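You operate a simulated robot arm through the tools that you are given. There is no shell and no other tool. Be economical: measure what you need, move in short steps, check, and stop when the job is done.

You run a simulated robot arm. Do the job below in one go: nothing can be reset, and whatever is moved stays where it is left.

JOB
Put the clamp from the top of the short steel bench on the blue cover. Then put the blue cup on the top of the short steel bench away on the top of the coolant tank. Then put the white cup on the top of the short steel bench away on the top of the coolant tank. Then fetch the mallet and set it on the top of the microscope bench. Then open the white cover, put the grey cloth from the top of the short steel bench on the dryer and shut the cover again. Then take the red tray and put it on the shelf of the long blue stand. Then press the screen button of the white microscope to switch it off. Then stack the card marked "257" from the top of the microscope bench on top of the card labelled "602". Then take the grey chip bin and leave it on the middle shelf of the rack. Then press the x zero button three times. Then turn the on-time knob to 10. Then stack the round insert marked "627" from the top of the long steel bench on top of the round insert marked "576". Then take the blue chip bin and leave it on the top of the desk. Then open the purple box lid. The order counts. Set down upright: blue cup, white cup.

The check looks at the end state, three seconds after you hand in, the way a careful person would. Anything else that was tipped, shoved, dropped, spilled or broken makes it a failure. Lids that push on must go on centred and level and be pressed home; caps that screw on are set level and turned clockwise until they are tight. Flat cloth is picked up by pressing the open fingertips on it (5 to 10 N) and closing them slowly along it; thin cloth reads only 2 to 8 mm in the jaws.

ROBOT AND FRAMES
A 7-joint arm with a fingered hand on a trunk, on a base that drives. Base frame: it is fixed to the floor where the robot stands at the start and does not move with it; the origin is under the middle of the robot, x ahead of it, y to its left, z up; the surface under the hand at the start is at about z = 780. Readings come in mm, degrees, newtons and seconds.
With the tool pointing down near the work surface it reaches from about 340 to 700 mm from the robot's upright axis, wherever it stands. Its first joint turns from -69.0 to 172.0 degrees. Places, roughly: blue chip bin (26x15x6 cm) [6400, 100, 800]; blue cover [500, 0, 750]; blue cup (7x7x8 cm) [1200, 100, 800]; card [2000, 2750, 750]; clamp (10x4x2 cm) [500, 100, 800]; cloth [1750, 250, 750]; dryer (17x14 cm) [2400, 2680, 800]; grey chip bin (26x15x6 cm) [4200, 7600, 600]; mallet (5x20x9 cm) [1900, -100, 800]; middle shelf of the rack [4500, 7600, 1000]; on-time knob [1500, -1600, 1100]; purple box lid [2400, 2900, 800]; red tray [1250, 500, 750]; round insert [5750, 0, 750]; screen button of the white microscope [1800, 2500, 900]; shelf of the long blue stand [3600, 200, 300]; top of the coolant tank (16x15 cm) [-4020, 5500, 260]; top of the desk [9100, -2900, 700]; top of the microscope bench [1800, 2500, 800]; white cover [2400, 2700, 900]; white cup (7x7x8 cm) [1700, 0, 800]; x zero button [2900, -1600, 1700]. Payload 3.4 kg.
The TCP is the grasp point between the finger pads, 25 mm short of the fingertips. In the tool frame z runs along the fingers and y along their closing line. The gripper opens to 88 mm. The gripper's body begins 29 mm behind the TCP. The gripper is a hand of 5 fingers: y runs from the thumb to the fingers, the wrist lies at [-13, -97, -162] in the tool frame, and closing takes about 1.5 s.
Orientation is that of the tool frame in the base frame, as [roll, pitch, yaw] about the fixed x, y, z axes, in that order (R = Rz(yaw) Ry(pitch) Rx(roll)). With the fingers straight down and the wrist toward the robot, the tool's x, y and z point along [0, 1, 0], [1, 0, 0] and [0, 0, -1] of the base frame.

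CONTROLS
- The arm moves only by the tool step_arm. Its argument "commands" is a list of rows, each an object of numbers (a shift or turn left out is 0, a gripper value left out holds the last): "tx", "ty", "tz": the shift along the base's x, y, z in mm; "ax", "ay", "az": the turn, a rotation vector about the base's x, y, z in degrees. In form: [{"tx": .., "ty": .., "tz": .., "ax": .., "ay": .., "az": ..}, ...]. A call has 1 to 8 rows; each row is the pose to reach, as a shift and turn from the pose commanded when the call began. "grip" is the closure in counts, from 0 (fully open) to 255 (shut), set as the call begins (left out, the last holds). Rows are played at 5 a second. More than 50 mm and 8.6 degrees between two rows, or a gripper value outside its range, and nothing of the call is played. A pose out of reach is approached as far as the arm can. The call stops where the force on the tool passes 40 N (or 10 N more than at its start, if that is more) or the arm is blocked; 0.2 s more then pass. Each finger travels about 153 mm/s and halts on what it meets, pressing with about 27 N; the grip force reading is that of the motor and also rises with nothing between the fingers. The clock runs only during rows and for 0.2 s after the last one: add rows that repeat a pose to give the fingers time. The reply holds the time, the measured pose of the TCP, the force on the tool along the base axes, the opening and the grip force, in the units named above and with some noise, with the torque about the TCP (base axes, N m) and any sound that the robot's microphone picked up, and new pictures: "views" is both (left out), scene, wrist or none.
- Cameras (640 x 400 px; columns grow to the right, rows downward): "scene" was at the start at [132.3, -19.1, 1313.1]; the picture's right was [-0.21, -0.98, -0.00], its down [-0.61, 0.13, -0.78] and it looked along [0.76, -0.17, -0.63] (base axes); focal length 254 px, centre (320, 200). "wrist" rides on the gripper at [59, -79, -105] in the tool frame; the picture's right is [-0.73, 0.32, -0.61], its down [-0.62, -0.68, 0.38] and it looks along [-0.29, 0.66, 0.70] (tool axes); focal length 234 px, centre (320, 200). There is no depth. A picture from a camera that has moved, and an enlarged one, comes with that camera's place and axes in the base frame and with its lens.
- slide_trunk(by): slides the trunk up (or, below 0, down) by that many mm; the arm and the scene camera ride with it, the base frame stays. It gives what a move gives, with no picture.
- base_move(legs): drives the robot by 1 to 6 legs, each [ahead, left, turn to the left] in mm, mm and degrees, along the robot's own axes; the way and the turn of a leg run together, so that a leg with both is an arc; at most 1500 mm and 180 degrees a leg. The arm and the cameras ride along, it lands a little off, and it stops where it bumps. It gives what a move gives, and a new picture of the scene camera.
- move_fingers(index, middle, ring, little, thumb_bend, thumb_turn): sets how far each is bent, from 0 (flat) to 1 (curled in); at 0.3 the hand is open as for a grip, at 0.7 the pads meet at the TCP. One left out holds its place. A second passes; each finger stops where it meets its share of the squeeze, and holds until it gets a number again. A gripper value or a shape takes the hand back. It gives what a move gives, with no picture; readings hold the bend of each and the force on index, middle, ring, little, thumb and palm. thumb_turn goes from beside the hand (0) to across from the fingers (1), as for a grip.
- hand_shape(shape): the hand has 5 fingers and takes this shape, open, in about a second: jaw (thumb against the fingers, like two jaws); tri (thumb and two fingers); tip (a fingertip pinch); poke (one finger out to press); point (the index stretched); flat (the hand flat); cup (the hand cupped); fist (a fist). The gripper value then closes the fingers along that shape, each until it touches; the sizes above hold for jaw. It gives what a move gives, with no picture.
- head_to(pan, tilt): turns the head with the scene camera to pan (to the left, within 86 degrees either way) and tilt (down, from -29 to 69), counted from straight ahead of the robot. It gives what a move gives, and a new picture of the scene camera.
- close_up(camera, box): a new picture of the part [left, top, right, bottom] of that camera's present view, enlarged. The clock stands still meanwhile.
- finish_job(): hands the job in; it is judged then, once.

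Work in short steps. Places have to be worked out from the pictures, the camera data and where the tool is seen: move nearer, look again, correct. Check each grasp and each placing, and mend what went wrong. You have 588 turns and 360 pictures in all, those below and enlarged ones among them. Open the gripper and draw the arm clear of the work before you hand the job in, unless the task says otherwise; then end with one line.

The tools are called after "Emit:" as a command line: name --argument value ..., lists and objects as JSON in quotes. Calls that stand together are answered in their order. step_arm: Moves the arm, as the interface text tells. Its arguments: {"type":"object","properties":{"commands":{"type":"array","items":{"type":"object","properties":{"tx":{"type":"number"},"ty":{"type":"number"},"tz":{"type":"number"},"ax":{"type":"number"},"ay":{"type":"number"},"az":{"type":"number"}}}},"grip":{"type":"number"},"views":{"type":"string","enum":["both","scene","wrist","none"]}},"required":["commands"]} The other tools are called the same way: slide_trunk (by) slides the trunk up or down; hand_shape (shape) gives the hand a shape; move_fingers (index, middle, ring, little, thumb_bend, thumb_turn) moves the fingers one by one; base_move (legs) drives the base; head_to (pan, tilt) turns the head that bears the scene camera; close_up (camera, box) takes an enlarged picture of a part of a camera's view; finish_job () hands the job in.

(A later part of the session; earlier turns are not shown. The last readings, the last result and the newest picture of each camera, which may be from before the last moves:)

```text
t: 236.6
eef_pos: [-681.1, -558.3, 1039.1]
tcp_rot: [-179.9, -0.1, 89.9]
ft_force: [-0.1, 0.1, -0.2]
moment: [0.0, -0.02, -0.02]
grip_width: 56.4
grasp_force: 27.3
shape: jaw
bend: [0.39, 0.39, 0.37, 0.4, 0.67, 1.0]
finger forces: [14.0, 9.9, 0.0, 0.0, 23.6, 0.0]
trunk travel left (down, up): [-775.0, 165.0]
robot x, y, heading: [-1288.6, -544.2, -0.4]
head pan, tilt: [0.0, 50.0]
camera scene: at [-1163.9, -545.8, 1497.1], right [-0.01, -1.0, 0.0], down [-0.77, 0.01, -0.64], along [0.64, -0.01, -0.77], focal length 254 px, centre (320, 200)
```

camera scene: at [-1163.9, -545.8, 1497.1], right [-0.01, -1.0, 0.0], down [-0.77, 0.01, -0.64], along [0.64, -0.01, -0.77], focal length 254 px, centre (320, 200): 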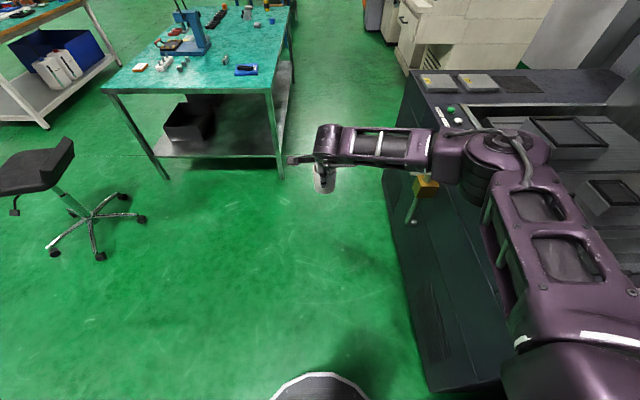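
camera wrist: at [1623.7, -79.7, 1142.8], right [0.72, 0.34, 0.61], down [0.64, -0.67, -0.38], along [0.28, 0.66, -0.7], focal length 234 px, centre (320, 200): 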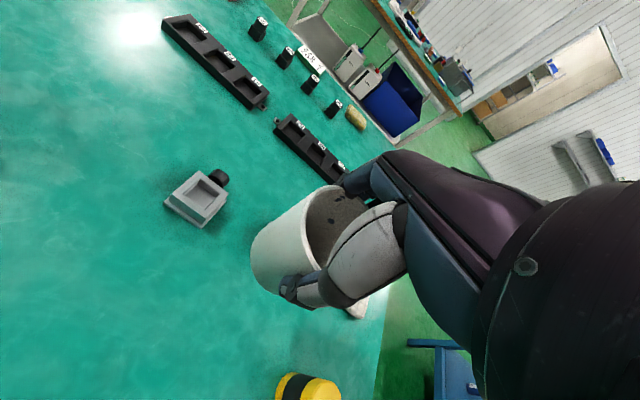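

Emit:
base_move --legs '[[-1500, 0, 0.4], [-400, 0, 0], [0, 0, 90], [1500, 0, 0], [1200, 0, 0]]'

```text
t: 262.8
eef_pos: [-3242.2, 2795.0, 1036.6]
tcp_rot: [180.0, 0.1, -178.3]
ft_force: [-0.3, -0.1, -0.6]
moment: [-0.01, -0.01, -0.04]
grip_width: 55.8
grasp_force: 27.0
shape: jaw
bend: [0.39, 0.39, 0.37, 0.4, 0.68, 1.0]
finger forces: [13.7, 9.8, 0.0, 0.0, 23.2, 0.0]
trunk travel left (down, up): [-775.0, 165.0]
robot x, y, heading: [-3234.3, 2189.0, 91.5]
head pan, tilt: [0.0, 50.0]
camera scene: at [-3240.5, 2314.2, 1497.1], right [1.0, 0.02, 0.0], down [0.02, -0.77, -0.64], along [-0.02, 0.64, -0.77], focal length 254 px, centre (320, 200)
```

scene: 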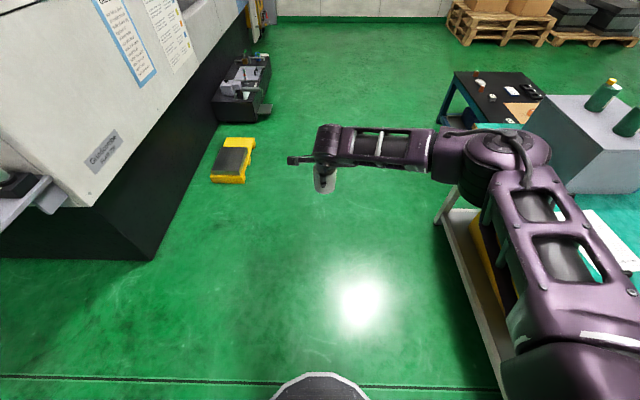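

Emit:
base_move --legs '[[0, 0, -1.5], [1500, 0, 0], [1390, 0, 0], [0, 0, 49]]'

```text
t: 279.3
eef_pos: [-3697.8, 5496.2, 1037.5]
tcp_rot: [179.9, 0.0, -131.6]
ft_force: [-0.5, 0.3, -0.6]
moment: [0.02, -0.02, -0.03]
grip_width: 55.9
grasp_force: 27.6
shape: jaw
bend: [0.4, 0.39, 0.37, 0.4, 0.68, 1.0]
finger forces: [13.6, 9.8, 0.1, 0.1, 23.2, 0.1]
trunk travel left (down, up): [-775.0, 165.0]
robot x, y, heading: [-3249.9, 5085.7, 138.3]
head pan, tilt: [0.0, 50.0]
camera scene: at [-3347.5, 5168.9, 1497.1], right [0.67, 0.75, 0.0], down [0.57, -0.51, -0.64], along [-0.48, 0.43, -0.77], focal length 254 px, centre (320, 200)
```

scene: 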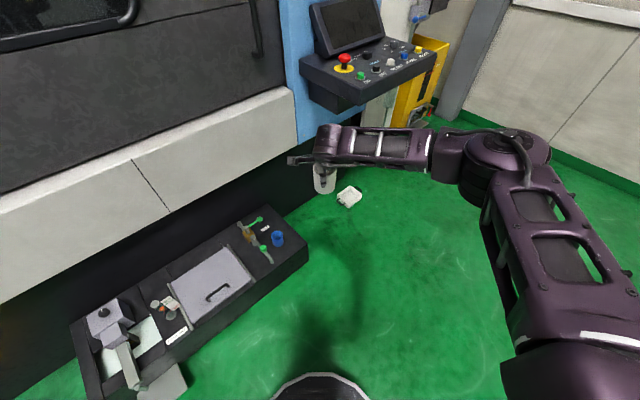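

Emit:
base_move --legs '[[248, 159, 0]]'

Emit:
slide_trunk --by -400

Emit:
step_arm --commands '[{}]' --views "both"

```text
t: 281.3
eef_pos: [-3989.2, 5539.3, 1039.2]
tcp_rot: [-179.9, 0.0, -131.5]
ft_force: [-0.4, -0.6, 0.0]
moment: [-0.04, 0.01, 0.02]
grip_width: 55.9
grasp_force: 27.3
shape: jaw
bend: [0.4, 0.39, 0.37, 0.4, 0.68, 1.0]
finger forces: [13.6, 9.8, 0.0, 0.0, 23.1, 0.0]
trunk travel left (down, up): [-775.0, 165.0]
robot x, y, heading: [-3544.9, 5126.4, 138.3]
head pan, tilt: [0.0, 50.0]
camera scene: at [-3638.2, 5212.4, 1497.1], right [0.67, 0.75, 0.0], down [0.57, -0.51, -0.64], along [-0.48, 0.43, -0.77], focal length 254 px, centre (320, 200)
```

scene: 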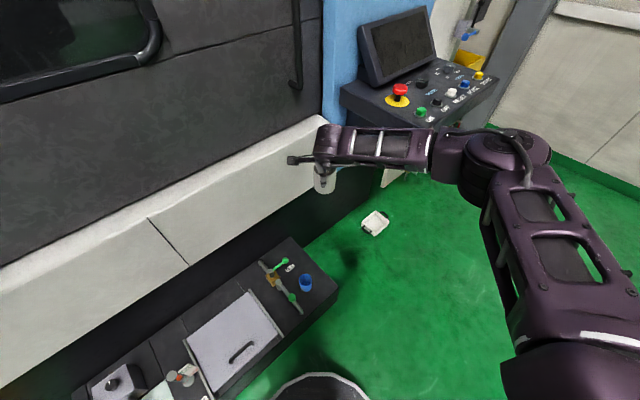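

```text
t: 285.1
eef_pos: [-3988.3, 5538.7, 638.0]
tcp_rot: [180.0, -0.1, -131.5]
ft_force: [-0.9, 0.3, -0.5]
moment: [-0.03, 0.01, 0.0]
grip_width: 56.0
grasp_force: 26.9
shape: jaw
bend: [0.4, 0.39, 0.37, 0.4, 0.68, 1.0]
finger forces: [13.6, 9.8, 0.0, 0.1, 23.1, 0.0]
trunk travel left (down, up): [-375.0, 565.0]
robot x, y, heading: [-3543.9, 5129.1, 138.2]
head pan, tilt: [0.0, 50.0]
```

```text
t: 285.5
eef_pos: [-3989.5, 5539.8, 637.3]
tcp_rot: [-179.9, 0.0, -131.5]
ft_force: [0.1, -0.9, -0.5]
moment: [0.01, 0.04, 0.0]
grip_width: 55.6
grasp_force: 26.7
shape: jaw
bend: [0.4, 0.39, 0.37, 0.4, 0.68, 1.0]
finger forces: [13.5, 9.8, 0.1, 0.0, 23.1, 0.0]
trunk travel left (down, up): [-375.0, 565.0]
robot x, y, heading: [-3541.8, 5130.3, 138.1]
head pan, tilt: [0.0, 50.0]
camera scene: at [-3638.3, 5212.5, 1097.1], right [0.67, 0.75, 0.0], down [0.57, -0.51, -0.64], along [-0.48, 0.43, -0.77], focal length 254 px, centre (320, 200)
camera wrist: at [-3968.2, 5442.2, 742.3], right [0.24, 0.76, 0.61], down [0.92, 0.02, -0.38], along [-0.3, 0.65, -0.7], focal length 234 px, centre (320, 200)
```

scene: 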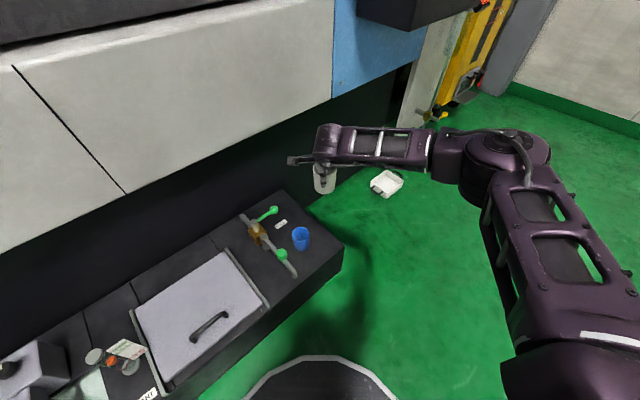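
wrist: 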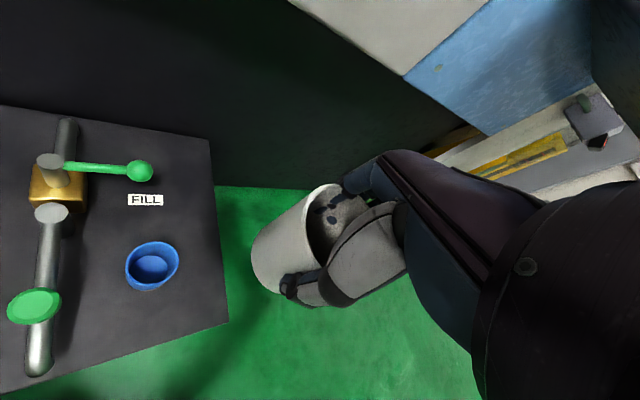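

Target A shifted slightly to (-3985,5546), leaving ~22 mm between cups. Lower.

Emit:
step_arm --commands '[{"tx": 4, "ty": 6}]' --views "none"

Emit:
slide_trunk --by -290

Emit:
step_arm --commands '[{}]' --views "both"

```text
t: 285.9
eef_pos: [-3985.0, 5545.2, 639.1]
tcp_rot: [-179.9, 0.1, -131.6]
ft_force: [0.2, 0.4, 0.3]
moment: [0.01, -0.01, 0.01]
grip_width: 55.7
grasp_force: 27.2
shape: jaw
bend: [0.4, 0.39, 0.37, 0.4, 0.68, 1.0]
finger forces: [13.7, 9.8, 0.0, 0.1, 23.2, 0.1]
trunk travel left (down, up): [-375.0, 565.0]
robot x, y, heading: [-3545.6, 5125.8, 138.0]
head pan, tilt: [0.0, 50.0]
```

```text
t: 288.8
eef_pos: [-3984.3, 5545.2, 347.2]
tcp_rot: [-179.9, 0.0, -131.4]
ft_force: [1.4, 0.2, -0.8]
moment: [-0.02, 0.02, -0.03]
grip_width: 55.8
grasp_force: 27.2
shape: jaw
bend: [0.4, 0.39, 0.37, 0.4, 0.68, 1.0]
finger forces: [13.6, 9.9, 0.1, 0.0, 23.1, 0.0]
trunk travel left (down, up): [-85.0, 855.0]
robot x, y, heading: [-3544.5, 5124.6, 138.4]
head pan, tilt: [0.0, 50.0]
```

```text
t: 289.2
eef_pos: [-3985.2, 5544.9, 348.6]
tcp_rot: [-180.0, 0.0, -131.5]
ft_force: [-0.1, -0.8, 0.0]
moment: [0.0, -0.02, 0.0]
grip_width: 55.9
grasp_force: 26.6
shape: jaw
bend: [0.4, 0.39, 0.37, 0.4, 0.68, 1.0]
finger forces: [13.7, 9.8, 0.0, 0.0, 23.1, 0.0]
trunk travel left (down, up): [-85.0, 855.0]
robot x, y, heading: [-3542.9, 5129.2, 138.2]
head pan, tilt: [0.0, 50.0]
camera scene: at [-3638.3, 5212.4, 807.1], right [0.67, 0.75, 0.0], down [0.57, -0.51, -0.64], along [-0.48, 0.43, -0.77], focal length 254 px, centre (320, 200)
camera wrist: at [-3964.2, 5447.8, 452.2], right [0.24, 0.76, 0.61], down [0.92, 0.02, -0.38], along [-0.3, 0.65, -0.7], focal length 234 px, centre (320, 200)
```

scene: 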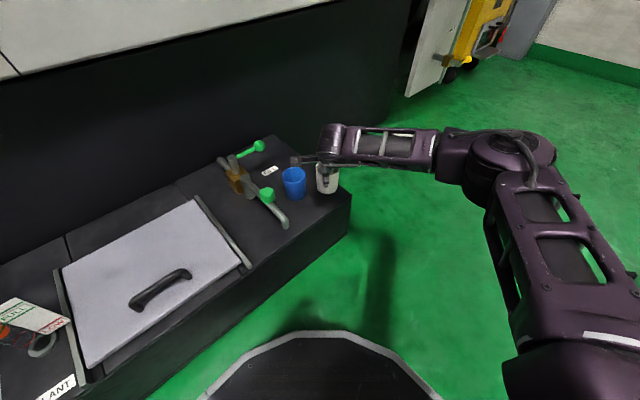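
wrist: 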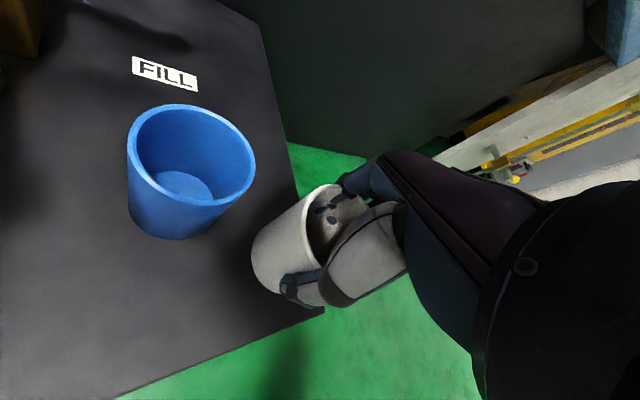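

Emit:
step_arm --commands '[{"tz": -8}, {"tz": -16}, {"tz": -21}, {"tz": -24}, {"tz": -26}, {"tz": -28}, {"tz": -30}]' --views "none"

```text
t: 290.8
eef_pos: [-3985.5, 5545.2, 322.0]
tcp_rot: [179.6, -0.2, -131.5]
ft_force: [-2.1, 1.1, 19.2]
moment: [-0.2, -0.21, -0.02]
grip_width: 55.7
grasp_force: 27.2
shape: jaw
bend: [0.39, 0.39, 0.37, 0.4, 0.68, 1.0]
finger forces: [19.8, 9.7, 0.0, 0.0, 25.2, 0.0]
trunk travel left (down, up): [-85.0, 855.0]
robot x, y, heading: [-3544.8, 5128.6, 138.4]
head pan, tilt: [0.0, 50.0]
```

Touchdown at z 322. Release.

Emit:
step_arm --commands '[{"tz": 2}, {"tz": 2}, {"tz": 2}, {"tz": 2}, {"tz": 2}, {"tz": 2}]' --grip 0 --views "wrist"

Emit:
slide_trunk --by 290

Emit:
slide_trunk --by 400

Emit:
base_move --legs '[[-248, -159, 0], [0, 0, -48.4]]'

```text
t: 292.2
eef_pos: [-3984.3, 5544.6, 319.7]
tcp_rot: [180.0, -0.1, -131.5]
ft_force: [0.4, -0.5, 0.1]
moment: [0.0, -0.01, 0.01]
grip_width: 87.7
grasp_force: 0.0
shape: jaw
bend: [0.3, 0.3, 0.3, 0.3, 0.3, 0.98]
finger forces: [0.0, 0.2, 0.0, 0.0, 0.1, 0.0]
trunk travel left (down, up): [-85.0, 855.0]
robot x, y, heading: [-3543.2, 5129.5, 138.3]
head pan, tilt: [0.0, 50.0]
camera wrist: at [-3963.8, 5447.6, 424.4], right [0.24, 0.76, 0.61], down [0.92, 0.02, -0.38], along [-0.3, 0.65, -0.7], focal length 234 px, centre (320, 200)
```

wrist: 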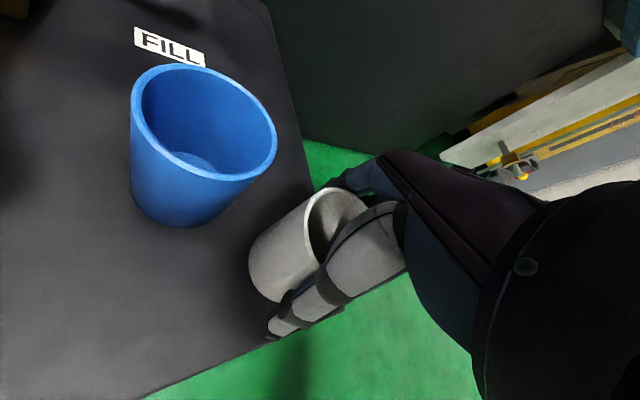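

```text
t: 295.2
eef_pos: [-3985.1, 5545.6, 609.4]
tcp_rot: [-180.0, 0.0, -131.5]
ft_force: [0.3, 0.6, 0.5]
moment: [0.03, 0.0, 0.01]
grip_width: 87.7
grasp_force: 0.1
shape: jaw
bend: [0.3, 0.3, 0.3, 0.3, 0.3, 0.98]
finger forces: [0.0, 0.0, 0.0, 0.0, 0.0, 0.1]
trunk travel left (down, up): [-375.0, 565.0]
robot x, y, heading: [-3538.9, 5128.5, 138.3]
head pan, tilt: [0.0, 50.0]
```

```text
t: 299.0
eef_pos: [-3984.6, 5545.6, 1010.9]
tcp_rot: [179.9, 0.0, -131.4]
ft_force: [-0.1, 0.7, -0.2]
moment: [0.0, -0.01, 0.0]
grip_width: 87.5
grasp_force: 0.1
shape: jaw
bend: [0.3, 0.3, 0.3, 0.3, 0.3, 0.98]
finger forces: [0.1, 0.0, 0.0, 0.1, 0.1, 0.1]
trunk travel left (down, up): [-775.0, 165.0]
robot x, y, heading: [-3539.2, 5131.3, 138.3]
head pan, tilt: [0.0, 50.0]
```

```text
t: 303.2
eef_pos: [-3244.3, 5690.0, 1010.7]
tcp_rot: [-179.9, 0.1, -179.0]
ft_force: [-0.6, -0.2, 0.8]
moment: [-0.03, -0.01, 0.0]
grip_width: 87.8
grasp_force: 0.1
shape: jaw
bend: [0.3, 0.3, 0.3, 0.3, 0.3, 0.98]
finger forces: [0.1, 0.1, 0.0, 0.0, 0.0, 0.0]
trunk travel left (down, up): [-775.0, 165.0]
robot x, y, heading: [-3251.9, 5079.8, 90.5]
head pan, tilt: [0.0, 50.0]
camera scene: at [-3255.6, 5208.9, 1497.1], right [1.0, 0.01, 0.0], down [0.01, -0.77, -0.64], along [-0.01, 0.64, -0.77], focal length 254 px, centre (320, 200)
```

scene: 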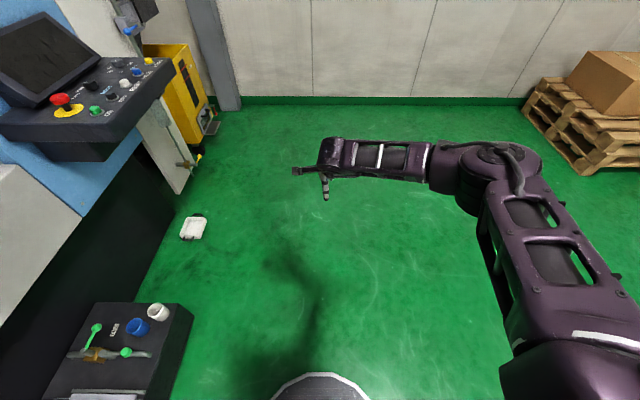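

Both cups stand upright on the tank. Drive back to the bench for the mallet.

Emit:
base_move --legs '[[0, 0, -0.5], [-1500, 0, 0], [-1500, 0, 0], [-1500, 0, 0], [-1180, 0, 0], [0, 0, -90]]'

```text
t: 334.5
eef_pos: [-2511.6, -618.4, 1008.9]
tcp_rot: [-179.9, 0.0, 91.7]
ft_force: [0.4, 0.0, 0.2]
moment: [0.0, 0.03, 0.02]
grip_width: 87.7
grasp_force: 0.0
shape: jaw
bend: [0.3, 0.3, 0.3, 0.3, 0.3, 0.98]
finger forces: [0.0, 0.1, 0.0, 0.0, 0.0, 0.0]
trunk travel left (down, up): [-775.0, 165.0]
robot x, y, heading: [-3119.7, -618.5, 1.5]
head pan, tilt: [0.0, 50.0]
camera scene: at [-2994.7, -616.0, 1497.1], right [0.03, -1.0, 0.0], down [-0.77, -0.02, -0.64], along [0.64, 0.02, -0.77], focal length 254 px, centre (320, 200)
```

scene: 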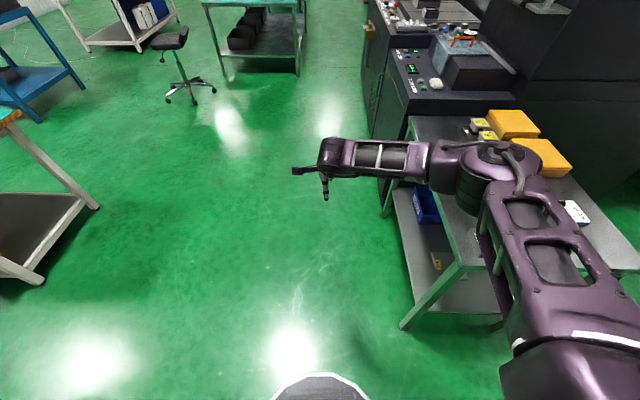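

Emit:
base_move --legs '[[0, 50, -1.5], [1500, 0, 0], [1500, 0, 0]]'

```text
t: 349.6
eef_pos: [499.0, -547.9, 1009.4]
tcp_rot: [179.9, 0.0, 90.4]
ft_force: [0.0, 0.5, -0.2]
moment: [-0.02, 0.02, -0.03]
grip_width: 87.5
grasp_force: 0.0
shape: jaw
bend: [0.3, 0.3, 0.3, 0.3, 0.3, 0.98]
finger forces: [0.0, 0.1, 0.0, 0.1, 0.0, 0.0]
trunk travel left (down, up): [-775.0, 165.0]
robot x, y, heading: [-110.1, -536.2, 0.1]
head pan, tilt: [0.0, 50.0]
camera scene: at [16.8, -534.8, 1497.1], right [0.0, -1.0, 0.0], down [-0.77, 0.0, -0.64], along [0.64, 0.0, -0.77], focal length 254 px, centre (320, 200)
```

scene: 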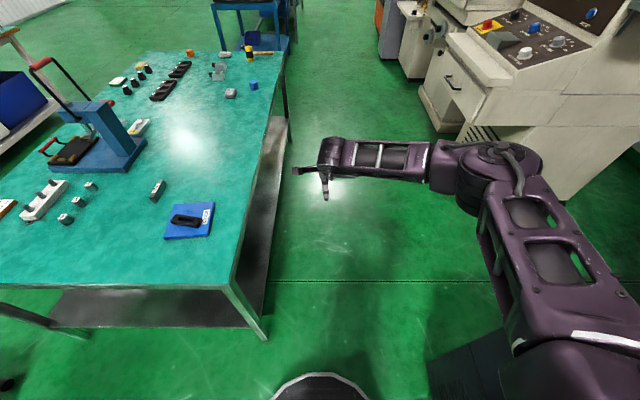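

Drive to the far end of the bench and face -x, so the jaws can close across the mallet head without meeting the handle.

Emit:
base_move --legs '[[1500, 0, 0], [985, 0, 0], [0, 0, 90], [0, 0, 90]]'

```text
t: 357.2
eef_pos: [1997.9, -519.8, 1009.3]
tcp_rot: [-179.9, 0.0, 91.6]
ft_force: [-0.6, 0.6, 0.3]
moment: [0.0, 0.0, 0.02]
grip_width: 87.8
grasp_force: 0.0
shape: jaw
bend: [0.3, 0.3, 0.3, 0.3, 0.3, 0.98]
finger forces: [0.1, 0.1, 0.0, 0.0, 0.1, 0.0]
trunk travel left (down, up): [-775.0, 165.0]
robot x, y, heading: [1393.2, -520.8, 1.6]
head pan, tilt: [0.0, 50.0]
stopped in leg 1: the robot was blocked; the commanded pose is now the measured one
camera scene: at [1515.8, -516.2, 1497.1], right [0.02, -1.0, 0.0], down [-0.77, -0.02, -0.64], along [0.64, 0.01, -0.77], focal length 254 px, centre (320, 200)
```

scene: 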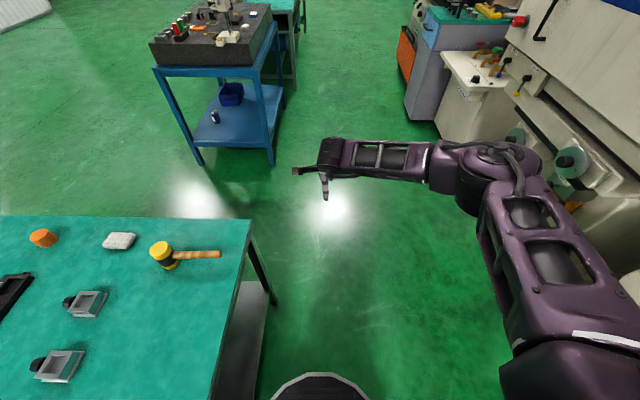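

Too close to the bench edge; shift right and continue.

Emit:
base_move --legs '[[-30, -90, -1.6], [1000, 0, 0]]'

```text
t: 363.1
eef_pos: [2962.0, -659.9, 1009.9]
tcp_rot: [-180.0, 0.0, 88.6]
ft_force: [0.3, -0.6, 1.2]
moment: [0.02, -0.01, -0.03]
grip_width: 87.7
grasp_force: 0.0
shape: jaw
bend: [0.3, 0.3, 0.3, 0.3, 0.3, 0.98]
finger forces: [0.0, 0.0, 0.1, 0.0, 0.0, 0.0]
trunk travel left (down, up): [-775.0, 165.0]
robot x, y, heading: [2352.2, -625.7, -1.8]
head pan, tilt: [0.0, 50.0]
camera scene: at [2481.2, -630.8, 1497.1], right [-0.03, -1.0, 0.0], down [-0.77, 0.02, -0.64], along [0.64, -0.02, -0.77], focal length 254 px, centre (320, 200)
```

scene: 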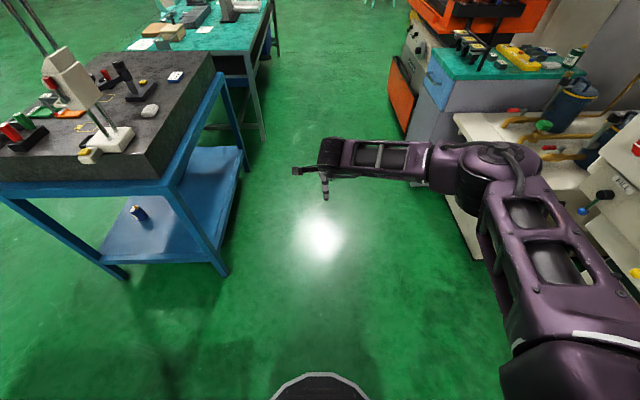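

Emit:
base_move --legs '[[0, 0, 91.5], [0, 0, 90], [0, -590, 0]]'

```text
t: 374.1
eef_pos: [1757.7, -19.9, 1010.9]
tcp_rot: [180.0, -0.2, -90.4]
ft_force: [0.0, -0.2, -0.1]
moment: [0.02, 0.0, -0.03]
grip_width: 87.6
grasp_force: 0.0
shape: jaw
bend: [0.3, 0.3, 0.3, 0.3, 0.3, 0.98]
finger forces: [0.0, 0.0, 0.0, 0.1, 0.1, 0.0]
trunk travel left (down, up): [-775.0, 165.0]
robot x, y, heading: [2367.6, -42.8, 179.3]
head pan, tilt: [0.0, 50.0]
camera scene: at [2236.4, -41.8, 1497.1], right [0.01, 1.0, 0.0], down [0.77, -0.01, -0.64], along [-0.64, 0.01, -0.77], focal length 254 px, centre (320, 200)
```

scene: 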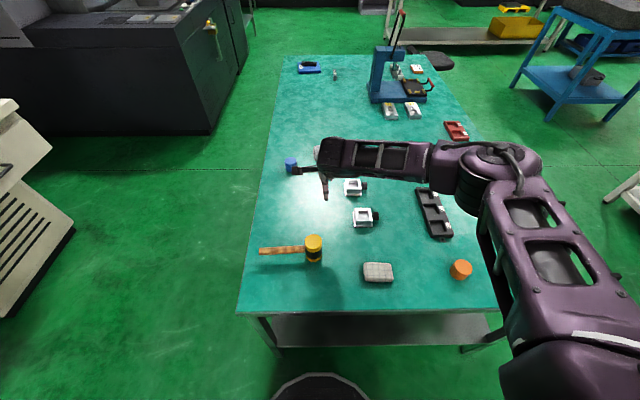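

Mallet head stands upright at ≈(1866,-55), handle toward -y. Move above it and check with the wrist camera.

Emit:
step_arm --commands '[{"tx": 35, "ty": -12}, {"tx": 70, "ty": -24, "tz": -20}, {"tx": 108, "ty": -35, "tz": -40}, {"tx": 108, "ty": -35, "tz": -65}]' --views "wrist"

```text
t: 375.1
eef_pos: [1864.2, -55.0, 944.9]
tcp_rot: [-180.0, 0.0, -90.6]
ft_force: [1.4, -0.2, 0.2]
moment: [0.01, 0.02, 0.04]
grip_width: 87.4
grasp_force: 0.1
shape: jaw
bend: [0.3, 0.3, 0.3, 0.3, 0.3, 0.98]
finger forces: [0.0, 0.1, 0.0, 0.0, 0.0, 0.1]
trunk travel left (down, up): [-775.0, 165.0]
robot x, y, heading: [2370.0, -41.0, 179.4]
head pan, tilt: [0.0, 50.0]
camera wrist: at [1944.0, -115.8, 1049.8], right [-0.32, 0.73, 0.61], down [0.69, 0.62, -0.38], along [-0.65, 0.29, -0.7], focal length 234 px, centre (320, 200)
```

wrist: 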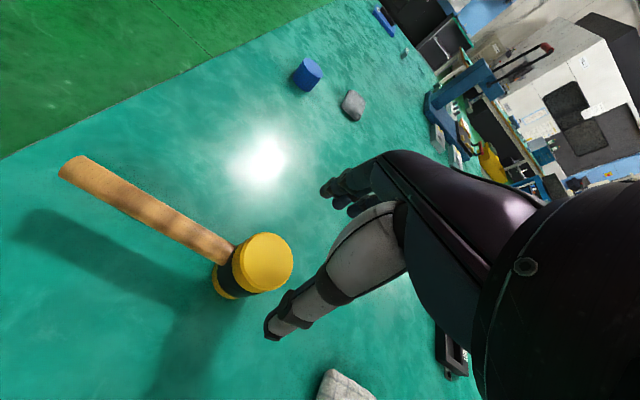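

Head centre ≈(1868,-59). Descend around it.

Emit:
step_arm --commands '[{"tx": 3, "ty": -4, "tz": -30}, {"tx": 3, "ty": -4, "tz": -60}, {"tx": 3, "ty": -4, "tz": -80}, {"tx": 3, "ty": -4, "tz": -96}]' --views "wrist"

```text
t: 376.1
eef_pos: [1867.8, -58.5, 848.4]
tcp_rot: [-180.0, 0.1, -90.3]
ft_force: [-1.1, -0.7, 2.0]
moment: [-0.02, 0.02, -0.04]
grip_width: 87.7
grasp_force: 0.0
shape: jaw
bend: [0.29, 0.3, 0.3, 0.3, 0.3, 0.98]
finger forces: [1.8, 0.0, 0.0, 0.1, 0.0, 0.0]
trunk travel left (down, up): [-775.0, 165.0]
robot x, y, heading: [2363.8, -44.7, 179.3]
head pan, tilt: [0.0, 50.0]
camera wrist: at [1947.6, -118.8, 953.5], right [-0.32, 0.73, 0.61], down [0.69, 0.62, -0.38], along [-0.66, 0.29, -0.7], focal length 234 px, centre (320, 200)
```

wrist: 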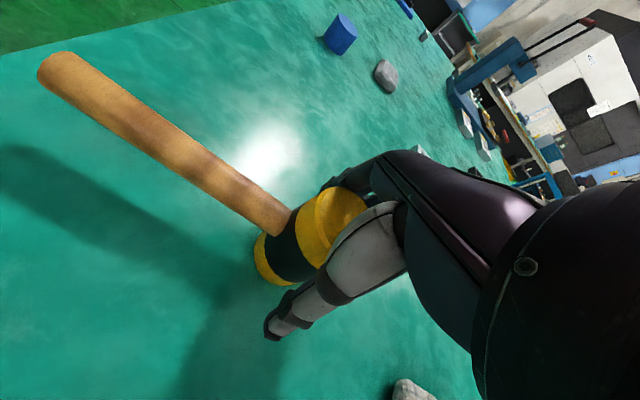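

Emit:
step_arm --commands '[{}, {}, {}, {}, {}, {}, {}]' --grip 255 --views "none"

Emit:
step_arm --commands '[{"tz": 20}, {"tz": 60}, {"tz": 110}, {"tz": 150}]' --views "both"

```text
t: 377.7
eef_pos: [1869.6, -57.9, 848.8]
tcp_rot: [180.0, 0.0, -90.4]
ft_force: [0.8, -0.5, 3.9]
moment: [0.0, -0.28, -0.02]
grip_width: 48.0
grasp_force: 26.9
shape: jaw
bend: [0.38, 0.38, 0.36, 0.36, 0.74, 1.0]
finger forces: [17.3, 7.2, 0.0, 0.1, 25.7, 0.0]
trunk travel left (down, up): [-775.0, 165.0]
robot x, y, heading: [2365.9, -46.9, 179.2]
head pan, tilt: [0.0, 50.0]
```

```text
t: 378.7
eef_pos: [1870.4, -57.3, 997.8]
tcp_rot: [-179.9, 0.1, -90.3]
ft_force: [0.5, 0.5, -3.8]
moment: [0.07, -0.03, 0.01]
grip_width: 47.2
grasp_force: 26.7
shape: jaw
bend: [0.38, 0.38, 0.36, 0.36, 0.73, 1.0]
finger forces: [15.7, 8.8, 0.0, 0.1, 24.5, 0.0]
trunk travel left (down, up): [-775.0, 165.0]
robot x, y, heading: [2367.5, -45.3, 179.3]
head pan, tilt: [0.0, 50.0]
camera scene: at [2236.4, -41.7, 1497.1], right [0.01, 1.0, 0.0], down [0.77, -0.01, -0.64], along [-0.64, 0.01, -0.77], focal length 254 px, centre (320, 200)
camera wrist: at [1949.4, -117.7, 1102.5], right [-0.32, 0.73, 0.61], down [0.69, 0.62, -0.38], along [-0.65, 0.3, -0.7], focal length 234 px, centre (320, 200)
```

scene: 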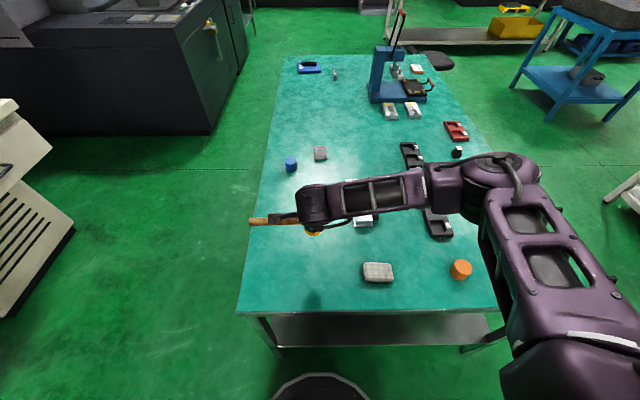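
wrist: 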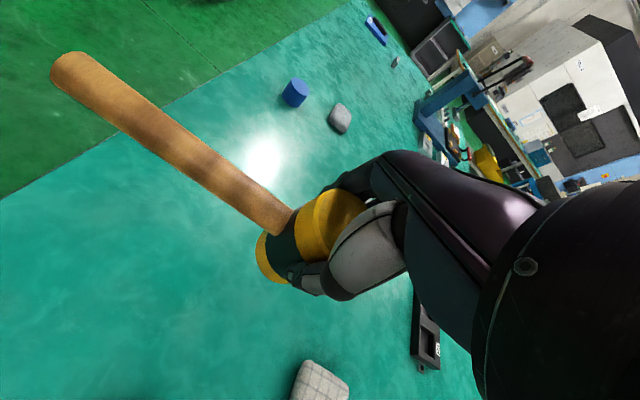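

Mallet held. Turn and drive toward the microscope bench, then look.

Emit:
base_move --legs '[[0, 0, -89], [1100, 0, 0]]'

Emit:
head_to --pan 10 --tilt 28

```text
t: 388.2
eef_pos: [2425.2, 1540.9, 997.1]
tcp_rot: [-180.0, -0.1, 177.2]
ft_force: [-0.5, 0.0, -3.3]
moment: [-0.02, -0.03, 0.01]
grip_width: 46.6
grasp_force: 27.2
shape: jaw
bend: [0.38, 0.38, 0.36, 0.36, 0.73, 1.0]
finger forces: [15.0, 8.9, 0.0, 0.0, 23.9, 0.0]
trunk travel left (down, up): [-775.0, 165.0]
robot x, y, heading: [2417.5, 1044.1, 87.2]
head pan, tilt: [0.0, 50.0]
camera scene: at [2425.1, 1172.8, 1497.0], right [1.0, -0.05, 0.0], down [-0.04, -0.77, -0.64], along [0.03, 0.64, -0.77], focal length 254 px, centre (320, 200)
```

scene: 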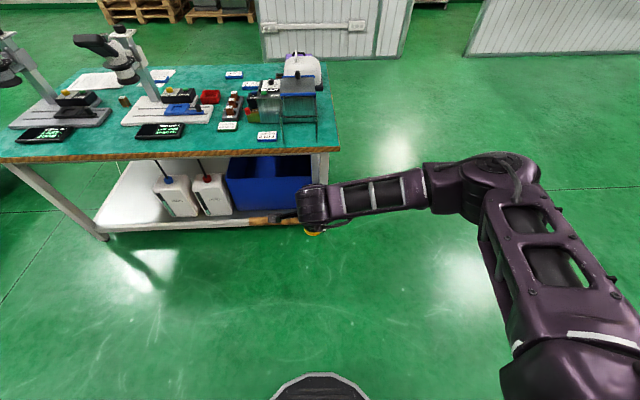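

```text
t: 389.0
eef_pos: [2425.1, 1541.1, 997.5]
tcp_rot: [-179.9, 0.0, 177.4]
ft_force: [0.2, 0.6, -4.3]
moment: [-0.05, -0.02, 0.02]
grip_width: 46.6
grasp_force: 27.0
shape: jaw
bend: [0.38, 0.38, 0.36, 0.36, 0.73, 1.0]
finger forces: [15.0, 8.9, 0.0, 0.0, 23.9, 0.1]
trunk travel left (down, up): [-775.0, 165.0]
robot x, y, heading: [2422.0, 1045.9, 86.8]
head pan, tilt: [10.0, 28.0]
camera scene: at [2410.1, 1186.3, 1529.7], right [0.99, 0.12, 0.0], down [0.06, -0.47, -0.88], along [-0.11, 0.88, -0.47], focal length 254 px, centre (320, 200)
```

scene: 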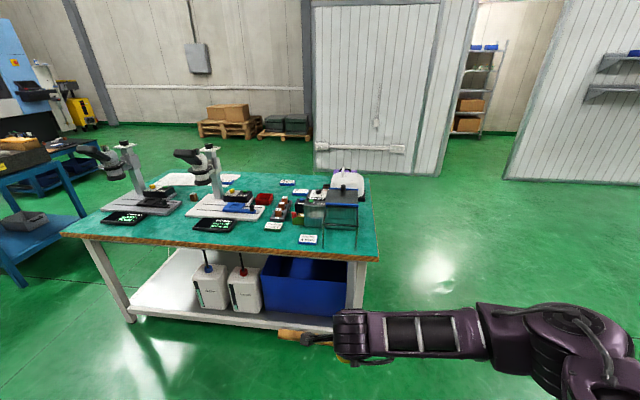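

Emit:
close_up --camera "scene" --box '[60, 140, 220, 260]'

Emit:
close_up --camera "scene" --box '[220, 150, 390, 260]'

```text
3.33 times, centred on (140, 200) of scene
camera zoom: at [2410.1, 1186.3, 1529.7], right [0.99, 0.12, 0.0], down [0.06, -0.47, -0.88], along [-0.11, 0.88, -0.47], focal length 848 px, centre (920, 200)
```

zoom: 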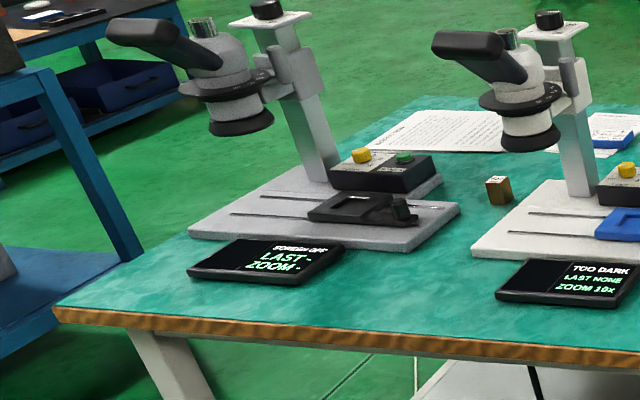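

```text
3.64 times, centred on (305, 205) of scene
camera zoom: at [2410.1, 1186.3, 1529.7], right [0.99, 0.12, 0.0], down [0.06, -0.47, -0.88], along [-0.11, 0.88, -0.47], focal length 925 px, centre (374, 182)
```

zoom: 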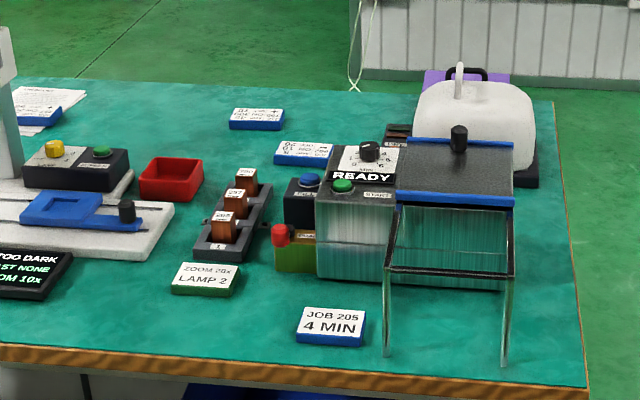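

Emit:
close_up --camera "scene" --box '[265, 170, 325, 207]'

Emit:
close_up --camera "scene" --box '[212, 165, 272, 202]'

```text
10.67 times, centred on (295, 188) of scene
camera zoom: at [2410.1, 1186.3, 1529.7], right [0.99, 0.12, 0.0], down [0.06, -0.47, -0.88], along [-0.11, 0.88, -0.47], focal length 2713 px, centre (587, 323)
```

zoom: 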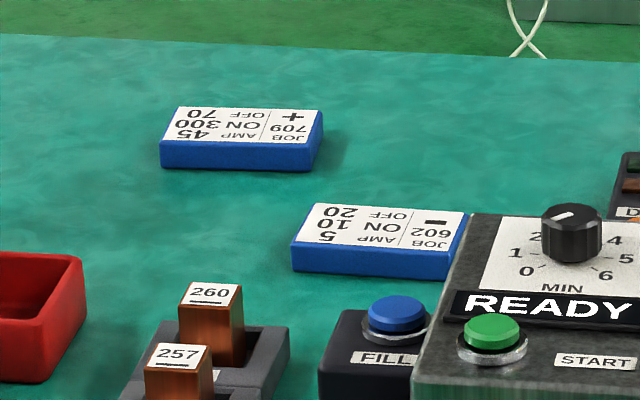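

```text
10.67 times, centred on (242, 184) of scene
camera zoom: at [2410.1, 1186.3, 1529.7], right [0.99, 0.12, 0.0], down [0.06, -0.47, -0.88], along [-0.11, 0.88, -0.47], focal length 2713 px, centre (1152, 376)
```

zoom: 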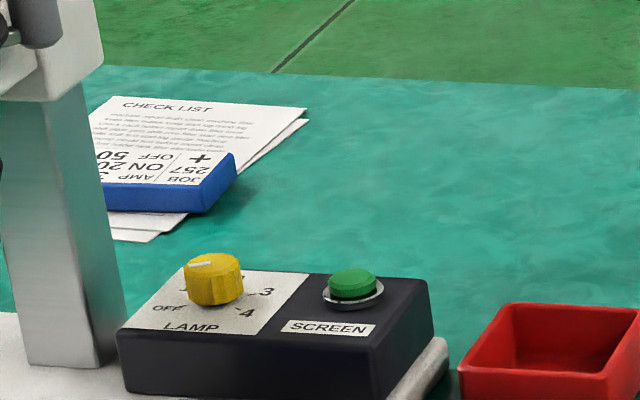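

Cards 257 and 602 are at the back of the bench. I'll set the mallet in the free strip at the front, around (2110,2140), handle to the left.

Emit:
base_move --legs '[[0, 0, 3], [300, 315, 0], [285, 0, 0]]'

Emit:
head_to --pan 0 --tilt 50

```text
t: 393.6
eef_pos: [2081.4, 2113.6, 997.1]
tcp_rot: [-179.8, 0.0, -179.6]
ft_force: [0.1, -0.1, -4.0]
moment: [0.0, -0.02, -0.01]
grip_width: 46.7
grasp_force: 27.0
shape: jaw
bend: [0.38, 0.38, 0.36, 0.36, 0.73, 1.0]
finger forces: [14.9, 8.9, 0.0, 0.0, 23.9, 0.0]
trunk travel left (down, up): [-775.0, 165.0]
robot x, y, heading: [2100.9, 1621.9, 90.4]
head pan, tilt: [10.0, 28.0]
camera scene: at [2086.1, 1759.8, 1529.8], right [0.98, 0.18, 0.0], down [0.08, -0.46, -0.88], along [-0.16, 0.87, -0.47], focal length 254 px, centre (320, 200)
```

scene: 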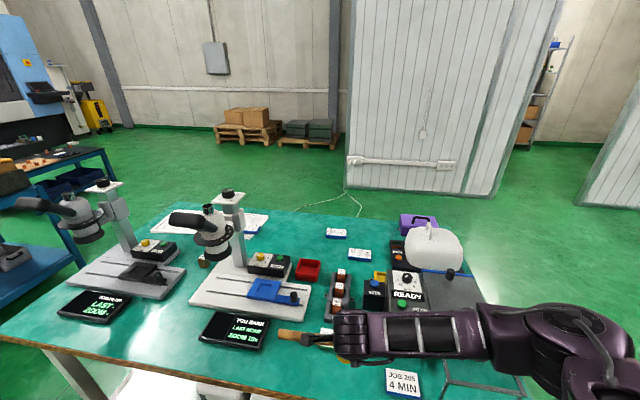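

```text
t: 394.5
eef_pos: [2082.0, 2115.6, 996.0]
tcp_rot: [-179.9, 0.0, -179.5]
ft_force: [-0.6, -0.2, -3.7]
moment: [-0.07, -0.06, -0.02]
grip_width: 46.6
grasp_force: 27.3
shape: jaw
bend: [0.38, 0.38, 0.36, 0.36, 0.73, 1.0]
finger forces: [15.0, 9.0, 0.1, 0.0, 23.9, 0.0]
trunk travel left (down, up): [-775.0, 165.0]
robot x, y, heading: [2105.7, 1616.6, 90.3]
head pan, tilt: [0.0, 50.0]
camera scene: at [2101.9, 1747.1, 1497.1], right [1.0, 0.0, 0.0], down [0.0, -0.77, -0.64], along [0.0, 0.64, -0.77], focal length 254 px, centre (320, 200)
```

scene: 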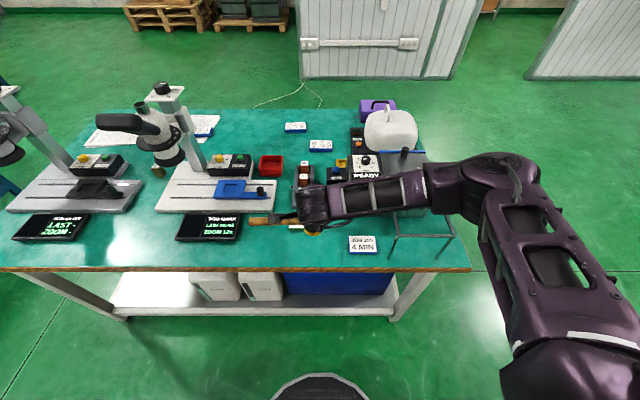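

Lower over (2100,2126).

Emit:
step_arm --commands '[{"tx": 19, "ty": 11, "tz": -30}, {"tx": 19, "ty": 11, "tz": -70}, {"tx": 19, "ty": 11, "tz": -100}]' --views "both"

```text
t: 395.3
eef_pos: [2102.0, 2125.3, 897.5]
tcp_rot: [-179.9, 0.0, -179.5]
ft_force: [-0.1, -0.2, -3.6]
moment: [-0.04, -0.05, 0.0]
grip_width: 46.7
grasp_force: 27.0
shape: jaw
bend: [0.39, 0.38, 0.36, 0.36, 0.74, 1.0]
finger forces: [14.8, 8.9, 0.0, 0.0, 23.8, 0.0]
trunk travel left (down, up): [-775.0, 165.0]
robot x, y, heading: [2103.6, 1619.5, 90.3]
head pan, tilt: [0.0, 50.0]
camera scene: at [2102.3, 1747.6, 1497.1], right [1.0, 0.0, 0.0], down [0.0, -0.77, -0.64], along [0.0, 0.64, -0.77], focal length 254 px, centre (320, 200)
camera wrist: at [2044.5, 2044.9, 1001.7], right [0.72, 0.33, 0.61], down [0.63, -0.68, -0.38], along [0.28, 0.66, -0.7], focal length 234 px, centre (320, 200)
```

scene: 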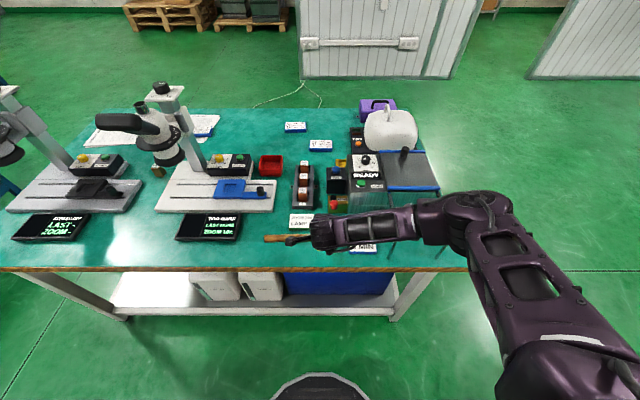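
wrist: 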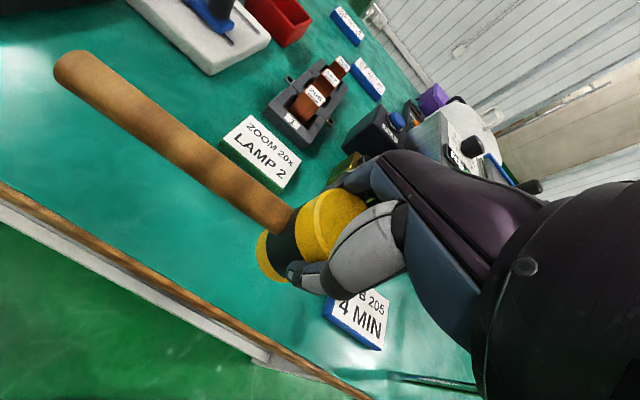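

Emit:
step_arm --commands '[{"tz": -10}, {"tz": -20}, {"tz": -24}, {"tz": -28}, {"tz": -32}, {"tz": -36}, {"tz": -40}, {"tz": -44}]' --views "none"

```text
t: 397.1
eef_pos: [2100.8, 2126.6, 852.6]
tcp_rot: [-179.9, 0.0, -179.6]
ft_force: [-0.6, -1.0, -4.5]
moment: [-0.04, -0.04, 0.03]
grip_width: 46.4
grasp_force: 26.9
shape: jaw
bend: [0.39, 0.38, 0.36, 0.36, 0.74, 1.0]
finger forces: [14.8, 9.0, 0.0, 0.0, 23.9, 0.1]
trunk travel left (down, up): [-775.0, 165.0]
robot x, y, heading: [2101.9, 1621.7, 90.2]
head pan, tilt: [0.0, 50.0]
```

Emit:
step_arm --commands '[{"tz": -3}, {"tz": -6}, {"tz": -9}, {"tz": -12}, {"tz": -15}, {"tz": -18}, {"tz": -21}, {"tz": -24}]' --views "wrist"

```text
t: 398.3
eef_pos: [2097.9, 2129.1, 847.1]
tcp_rot: [179.1, -0.3, -179.4]
ft_force: [0.9, -3.3, 22.8]
moment: [-0.69, -0.13, -0.05]
grip_width: 48.4
grasp_force: 27.0
shape: jaw
bend: [0.37, 0.38, 0.36, 0.36, 0.74, 1.0]
finger forces: [20.5, 7.6, 0.0, 0.1, 30.8, 0.0]
trunk travel left (down, up): [-775.0, 165.0]
robot x, y, heading: [2104.3, 1618.3, 89.9]
head pan, tilt: [0.0, 50.0]
stopped in row 5: the force on the tool passed its limit at 43 N (the readings are from after the stop); the commanded pose is now the measured one
camera wrist: at [2041.4, 2046.7, 950.7], right [0.73, 0.32, 0.61], down [0.63, -0.67, -0.4], along [0.28, 0.67, -0.69], focal length 234 px, centre (320, 200)
```

wrist: 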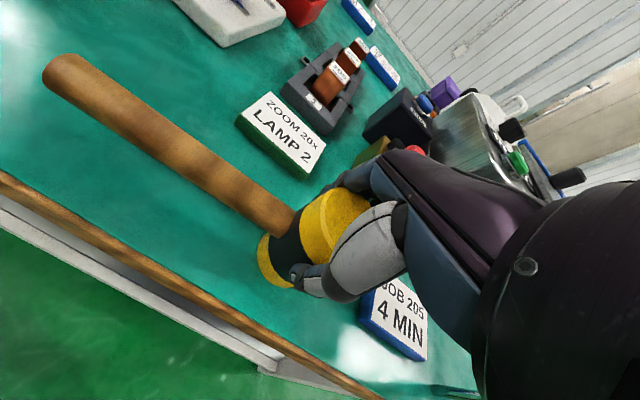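

Contact: this bench top is also at z≈780. Ease up and release.

Emit:
step_arm --commands '[{"tz": 1}, {"tz": 2}]' --views "none"

Emit:
step_arm --commands '[{}, {}, {}, {}, {}, {}]' --grip 0 --views "wrist"

```text
t: 398.9
eef_pos: [2098.8, 2127.7, 847.8]
tcp_rot: [179.3, -0.4, -179.5]
ft_force: [-1.5, 0.7, 20.9]
moment: [-0.41, -0.14, -0.03]
grip_width: 48.1
grasp_force: 27.1
shape: jaw
bend: [0.37, 0.38, 0.36, 0.36, 0.74, 1.0]
finger forces: [20.0, 9.2, 0.0, 0.0, 27.4, 0.0]
trunk travel left (down, up): [-775.0, 165.0]
robot x, y, heading: [2102.9, 1619.0, 90.2]
head pan, tilt: [0.0, 50.0]
```

```text
t: 400.3
eef_pos: [2099.4, 2129.8, 844.9]
tcp_rot: [179.5, -0.2, -179.5]
ft_force: [-0.4, 0.3, -0.5]
moment: [0.03, 0.02, 0.0]
grip_width: 87.7
grasp_force: 0.0
shape: jaw
bend: [0.3, 0.3, 0.3, 0.3, 0.3, 0.98]
finger forces: [0.0, 0.0, 0.1, 0.1, 0.0, 0.0]
trunk travel left (down, up): [-775.0, 165.0]
robot x, y, heading: [2105.4, 1618.0, 90.2]
head pan, tilt: [0.0, 50.0]
camera wrist: at [2041.8, 2048.0, 949.3], right [0.73, 0.32, 0.61], down [0.63, -0.67, -0.39], along [0.28, 0.67, -0.69], focal length 234 px, centre (320, 200)
```

wrist: 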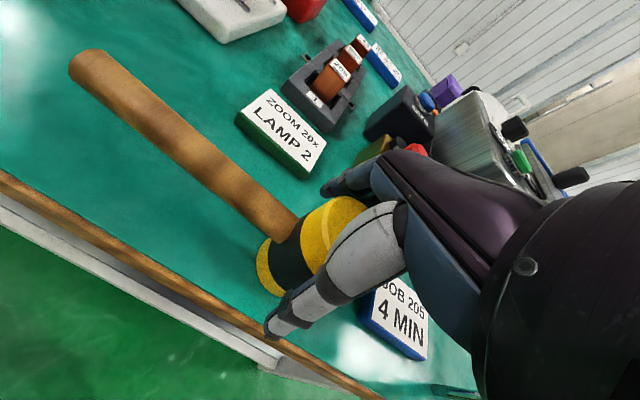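

Mallet stands on its own. Rise straight up and back off.

Emit:
step_arm --commands '[{"tz": 30, "ax": 0.5}, {"tz": 70, "ax": 0.5}, {"tz": 115, "ax": 0.5}, {"tz": 160, "ax": 0.5}]' --views "none"

Emit:
base_move --legs '[[-400, 0, 0]]'

```text
t: 401.3
eef_pos: [2098.2, 2129.2, 1008.3]
tcp_rot: [179.1, -0.3, -179.4]
ft_force: [-0.9, 0.5, 0.3]
moment: [0.05, -0.01, 0.0]
grip_width: 87.6
grasp_force: 0.0
shape: jaw
bend: [0.3, 0.3, 0.3, 0.3, 0.3, 0.98]
finger forces: [0.1, 0.0, 0.0, 0.1, 0.0, 0.1]
trunk travel left (down, up): [-775.0, 165.0]
robot x, y, heading: [2103.9, 1623.9, 90.3]
head pan, tilt: [0.0, 50.0]
```

```text
t: 403.8
eef_pos: [2101.4, 1729.0, 1007.7]
tcp_rot: [178.9, -0.2, 180.0]
ft_force: [0.2, 0.4, -0.4]
moment: [0.01, 0.01, 0.02]
grip_width: 87.6
grasp_force: 0.0
shape: jaw
bend: [0.3, 0.3, 0.3, 0.3, 0.3, 0.98]
finger forces: [0.0, 0.0, 0.0, 0.0, 0.1, 0.0]
trunk travel left (down, up): [-775.0, 165.0]
robot x, y, heading: [2103.4, 1216.0, 89.6]
head pan, tilt: [0.0, 50.0]
camera scene: at [2102.8, 1344.7, 1497.1], right [1.0, 0.0, 0.0], down [0.0, -0.77, -0.64], along [0.0, 0.64, -0.77], focal length 254 px, centre (320, 200)
```

scene: 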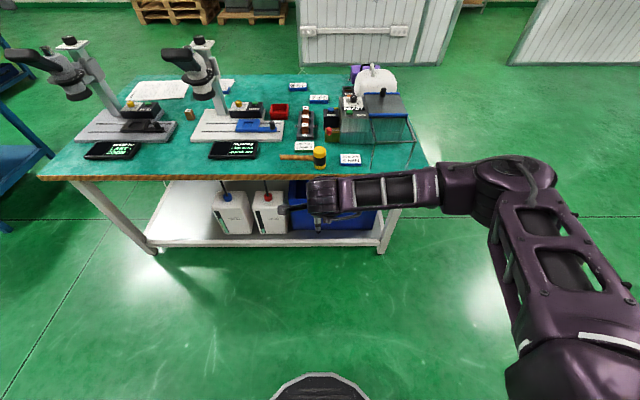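

Mallet placed well. Drive around to the right end of the microscope bench to view the dryer and its white cover.

Emit:
base_move --legs '[[0, -1020, 0.4], [1370, 0, 0], [0, 0, 90]]'

```text
t: 419.4
eef_pos: [2609.5, 2593.3, 1007.0]
tcp_rot: [179.0, -0.2, -89.8]
ft_force: [-0.9, 0.7, 0.5]
moment: [-0.03, -0.01, -0.01]
grip_width: 87.9
grasp_force: 0.0
shape: jaw
bend: [0.3, 0.3, 0.3, 0.3, 0.3, 0.98]
finger forces: [0.0, 0.0, 0.0, 0.1, 0.1, 0.0]
trunk travel left (down, up): [-775.0, 165.0]
robot x, y, heading: [3116.5, 2595.0, 180.2]
head pan, tilt: [0.0, 50.0]
camera scene: at [2990.6, 2595.4, 1497.1], right [0.0, 1.0, 0.0], down [0.77, 0.0, -0.64], along [-0.64, 0.0, -0.77], focal length 254 px, centre (320, 200)
```

scene: 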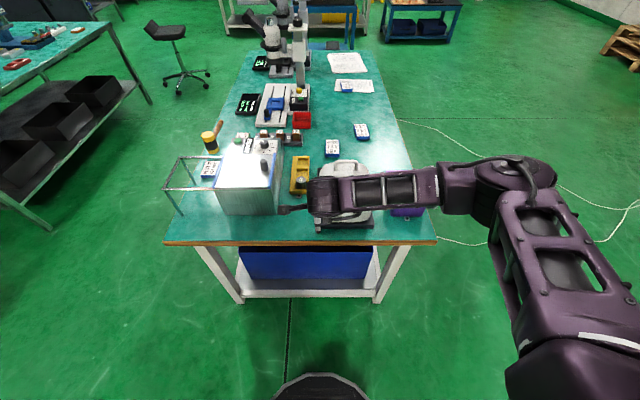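

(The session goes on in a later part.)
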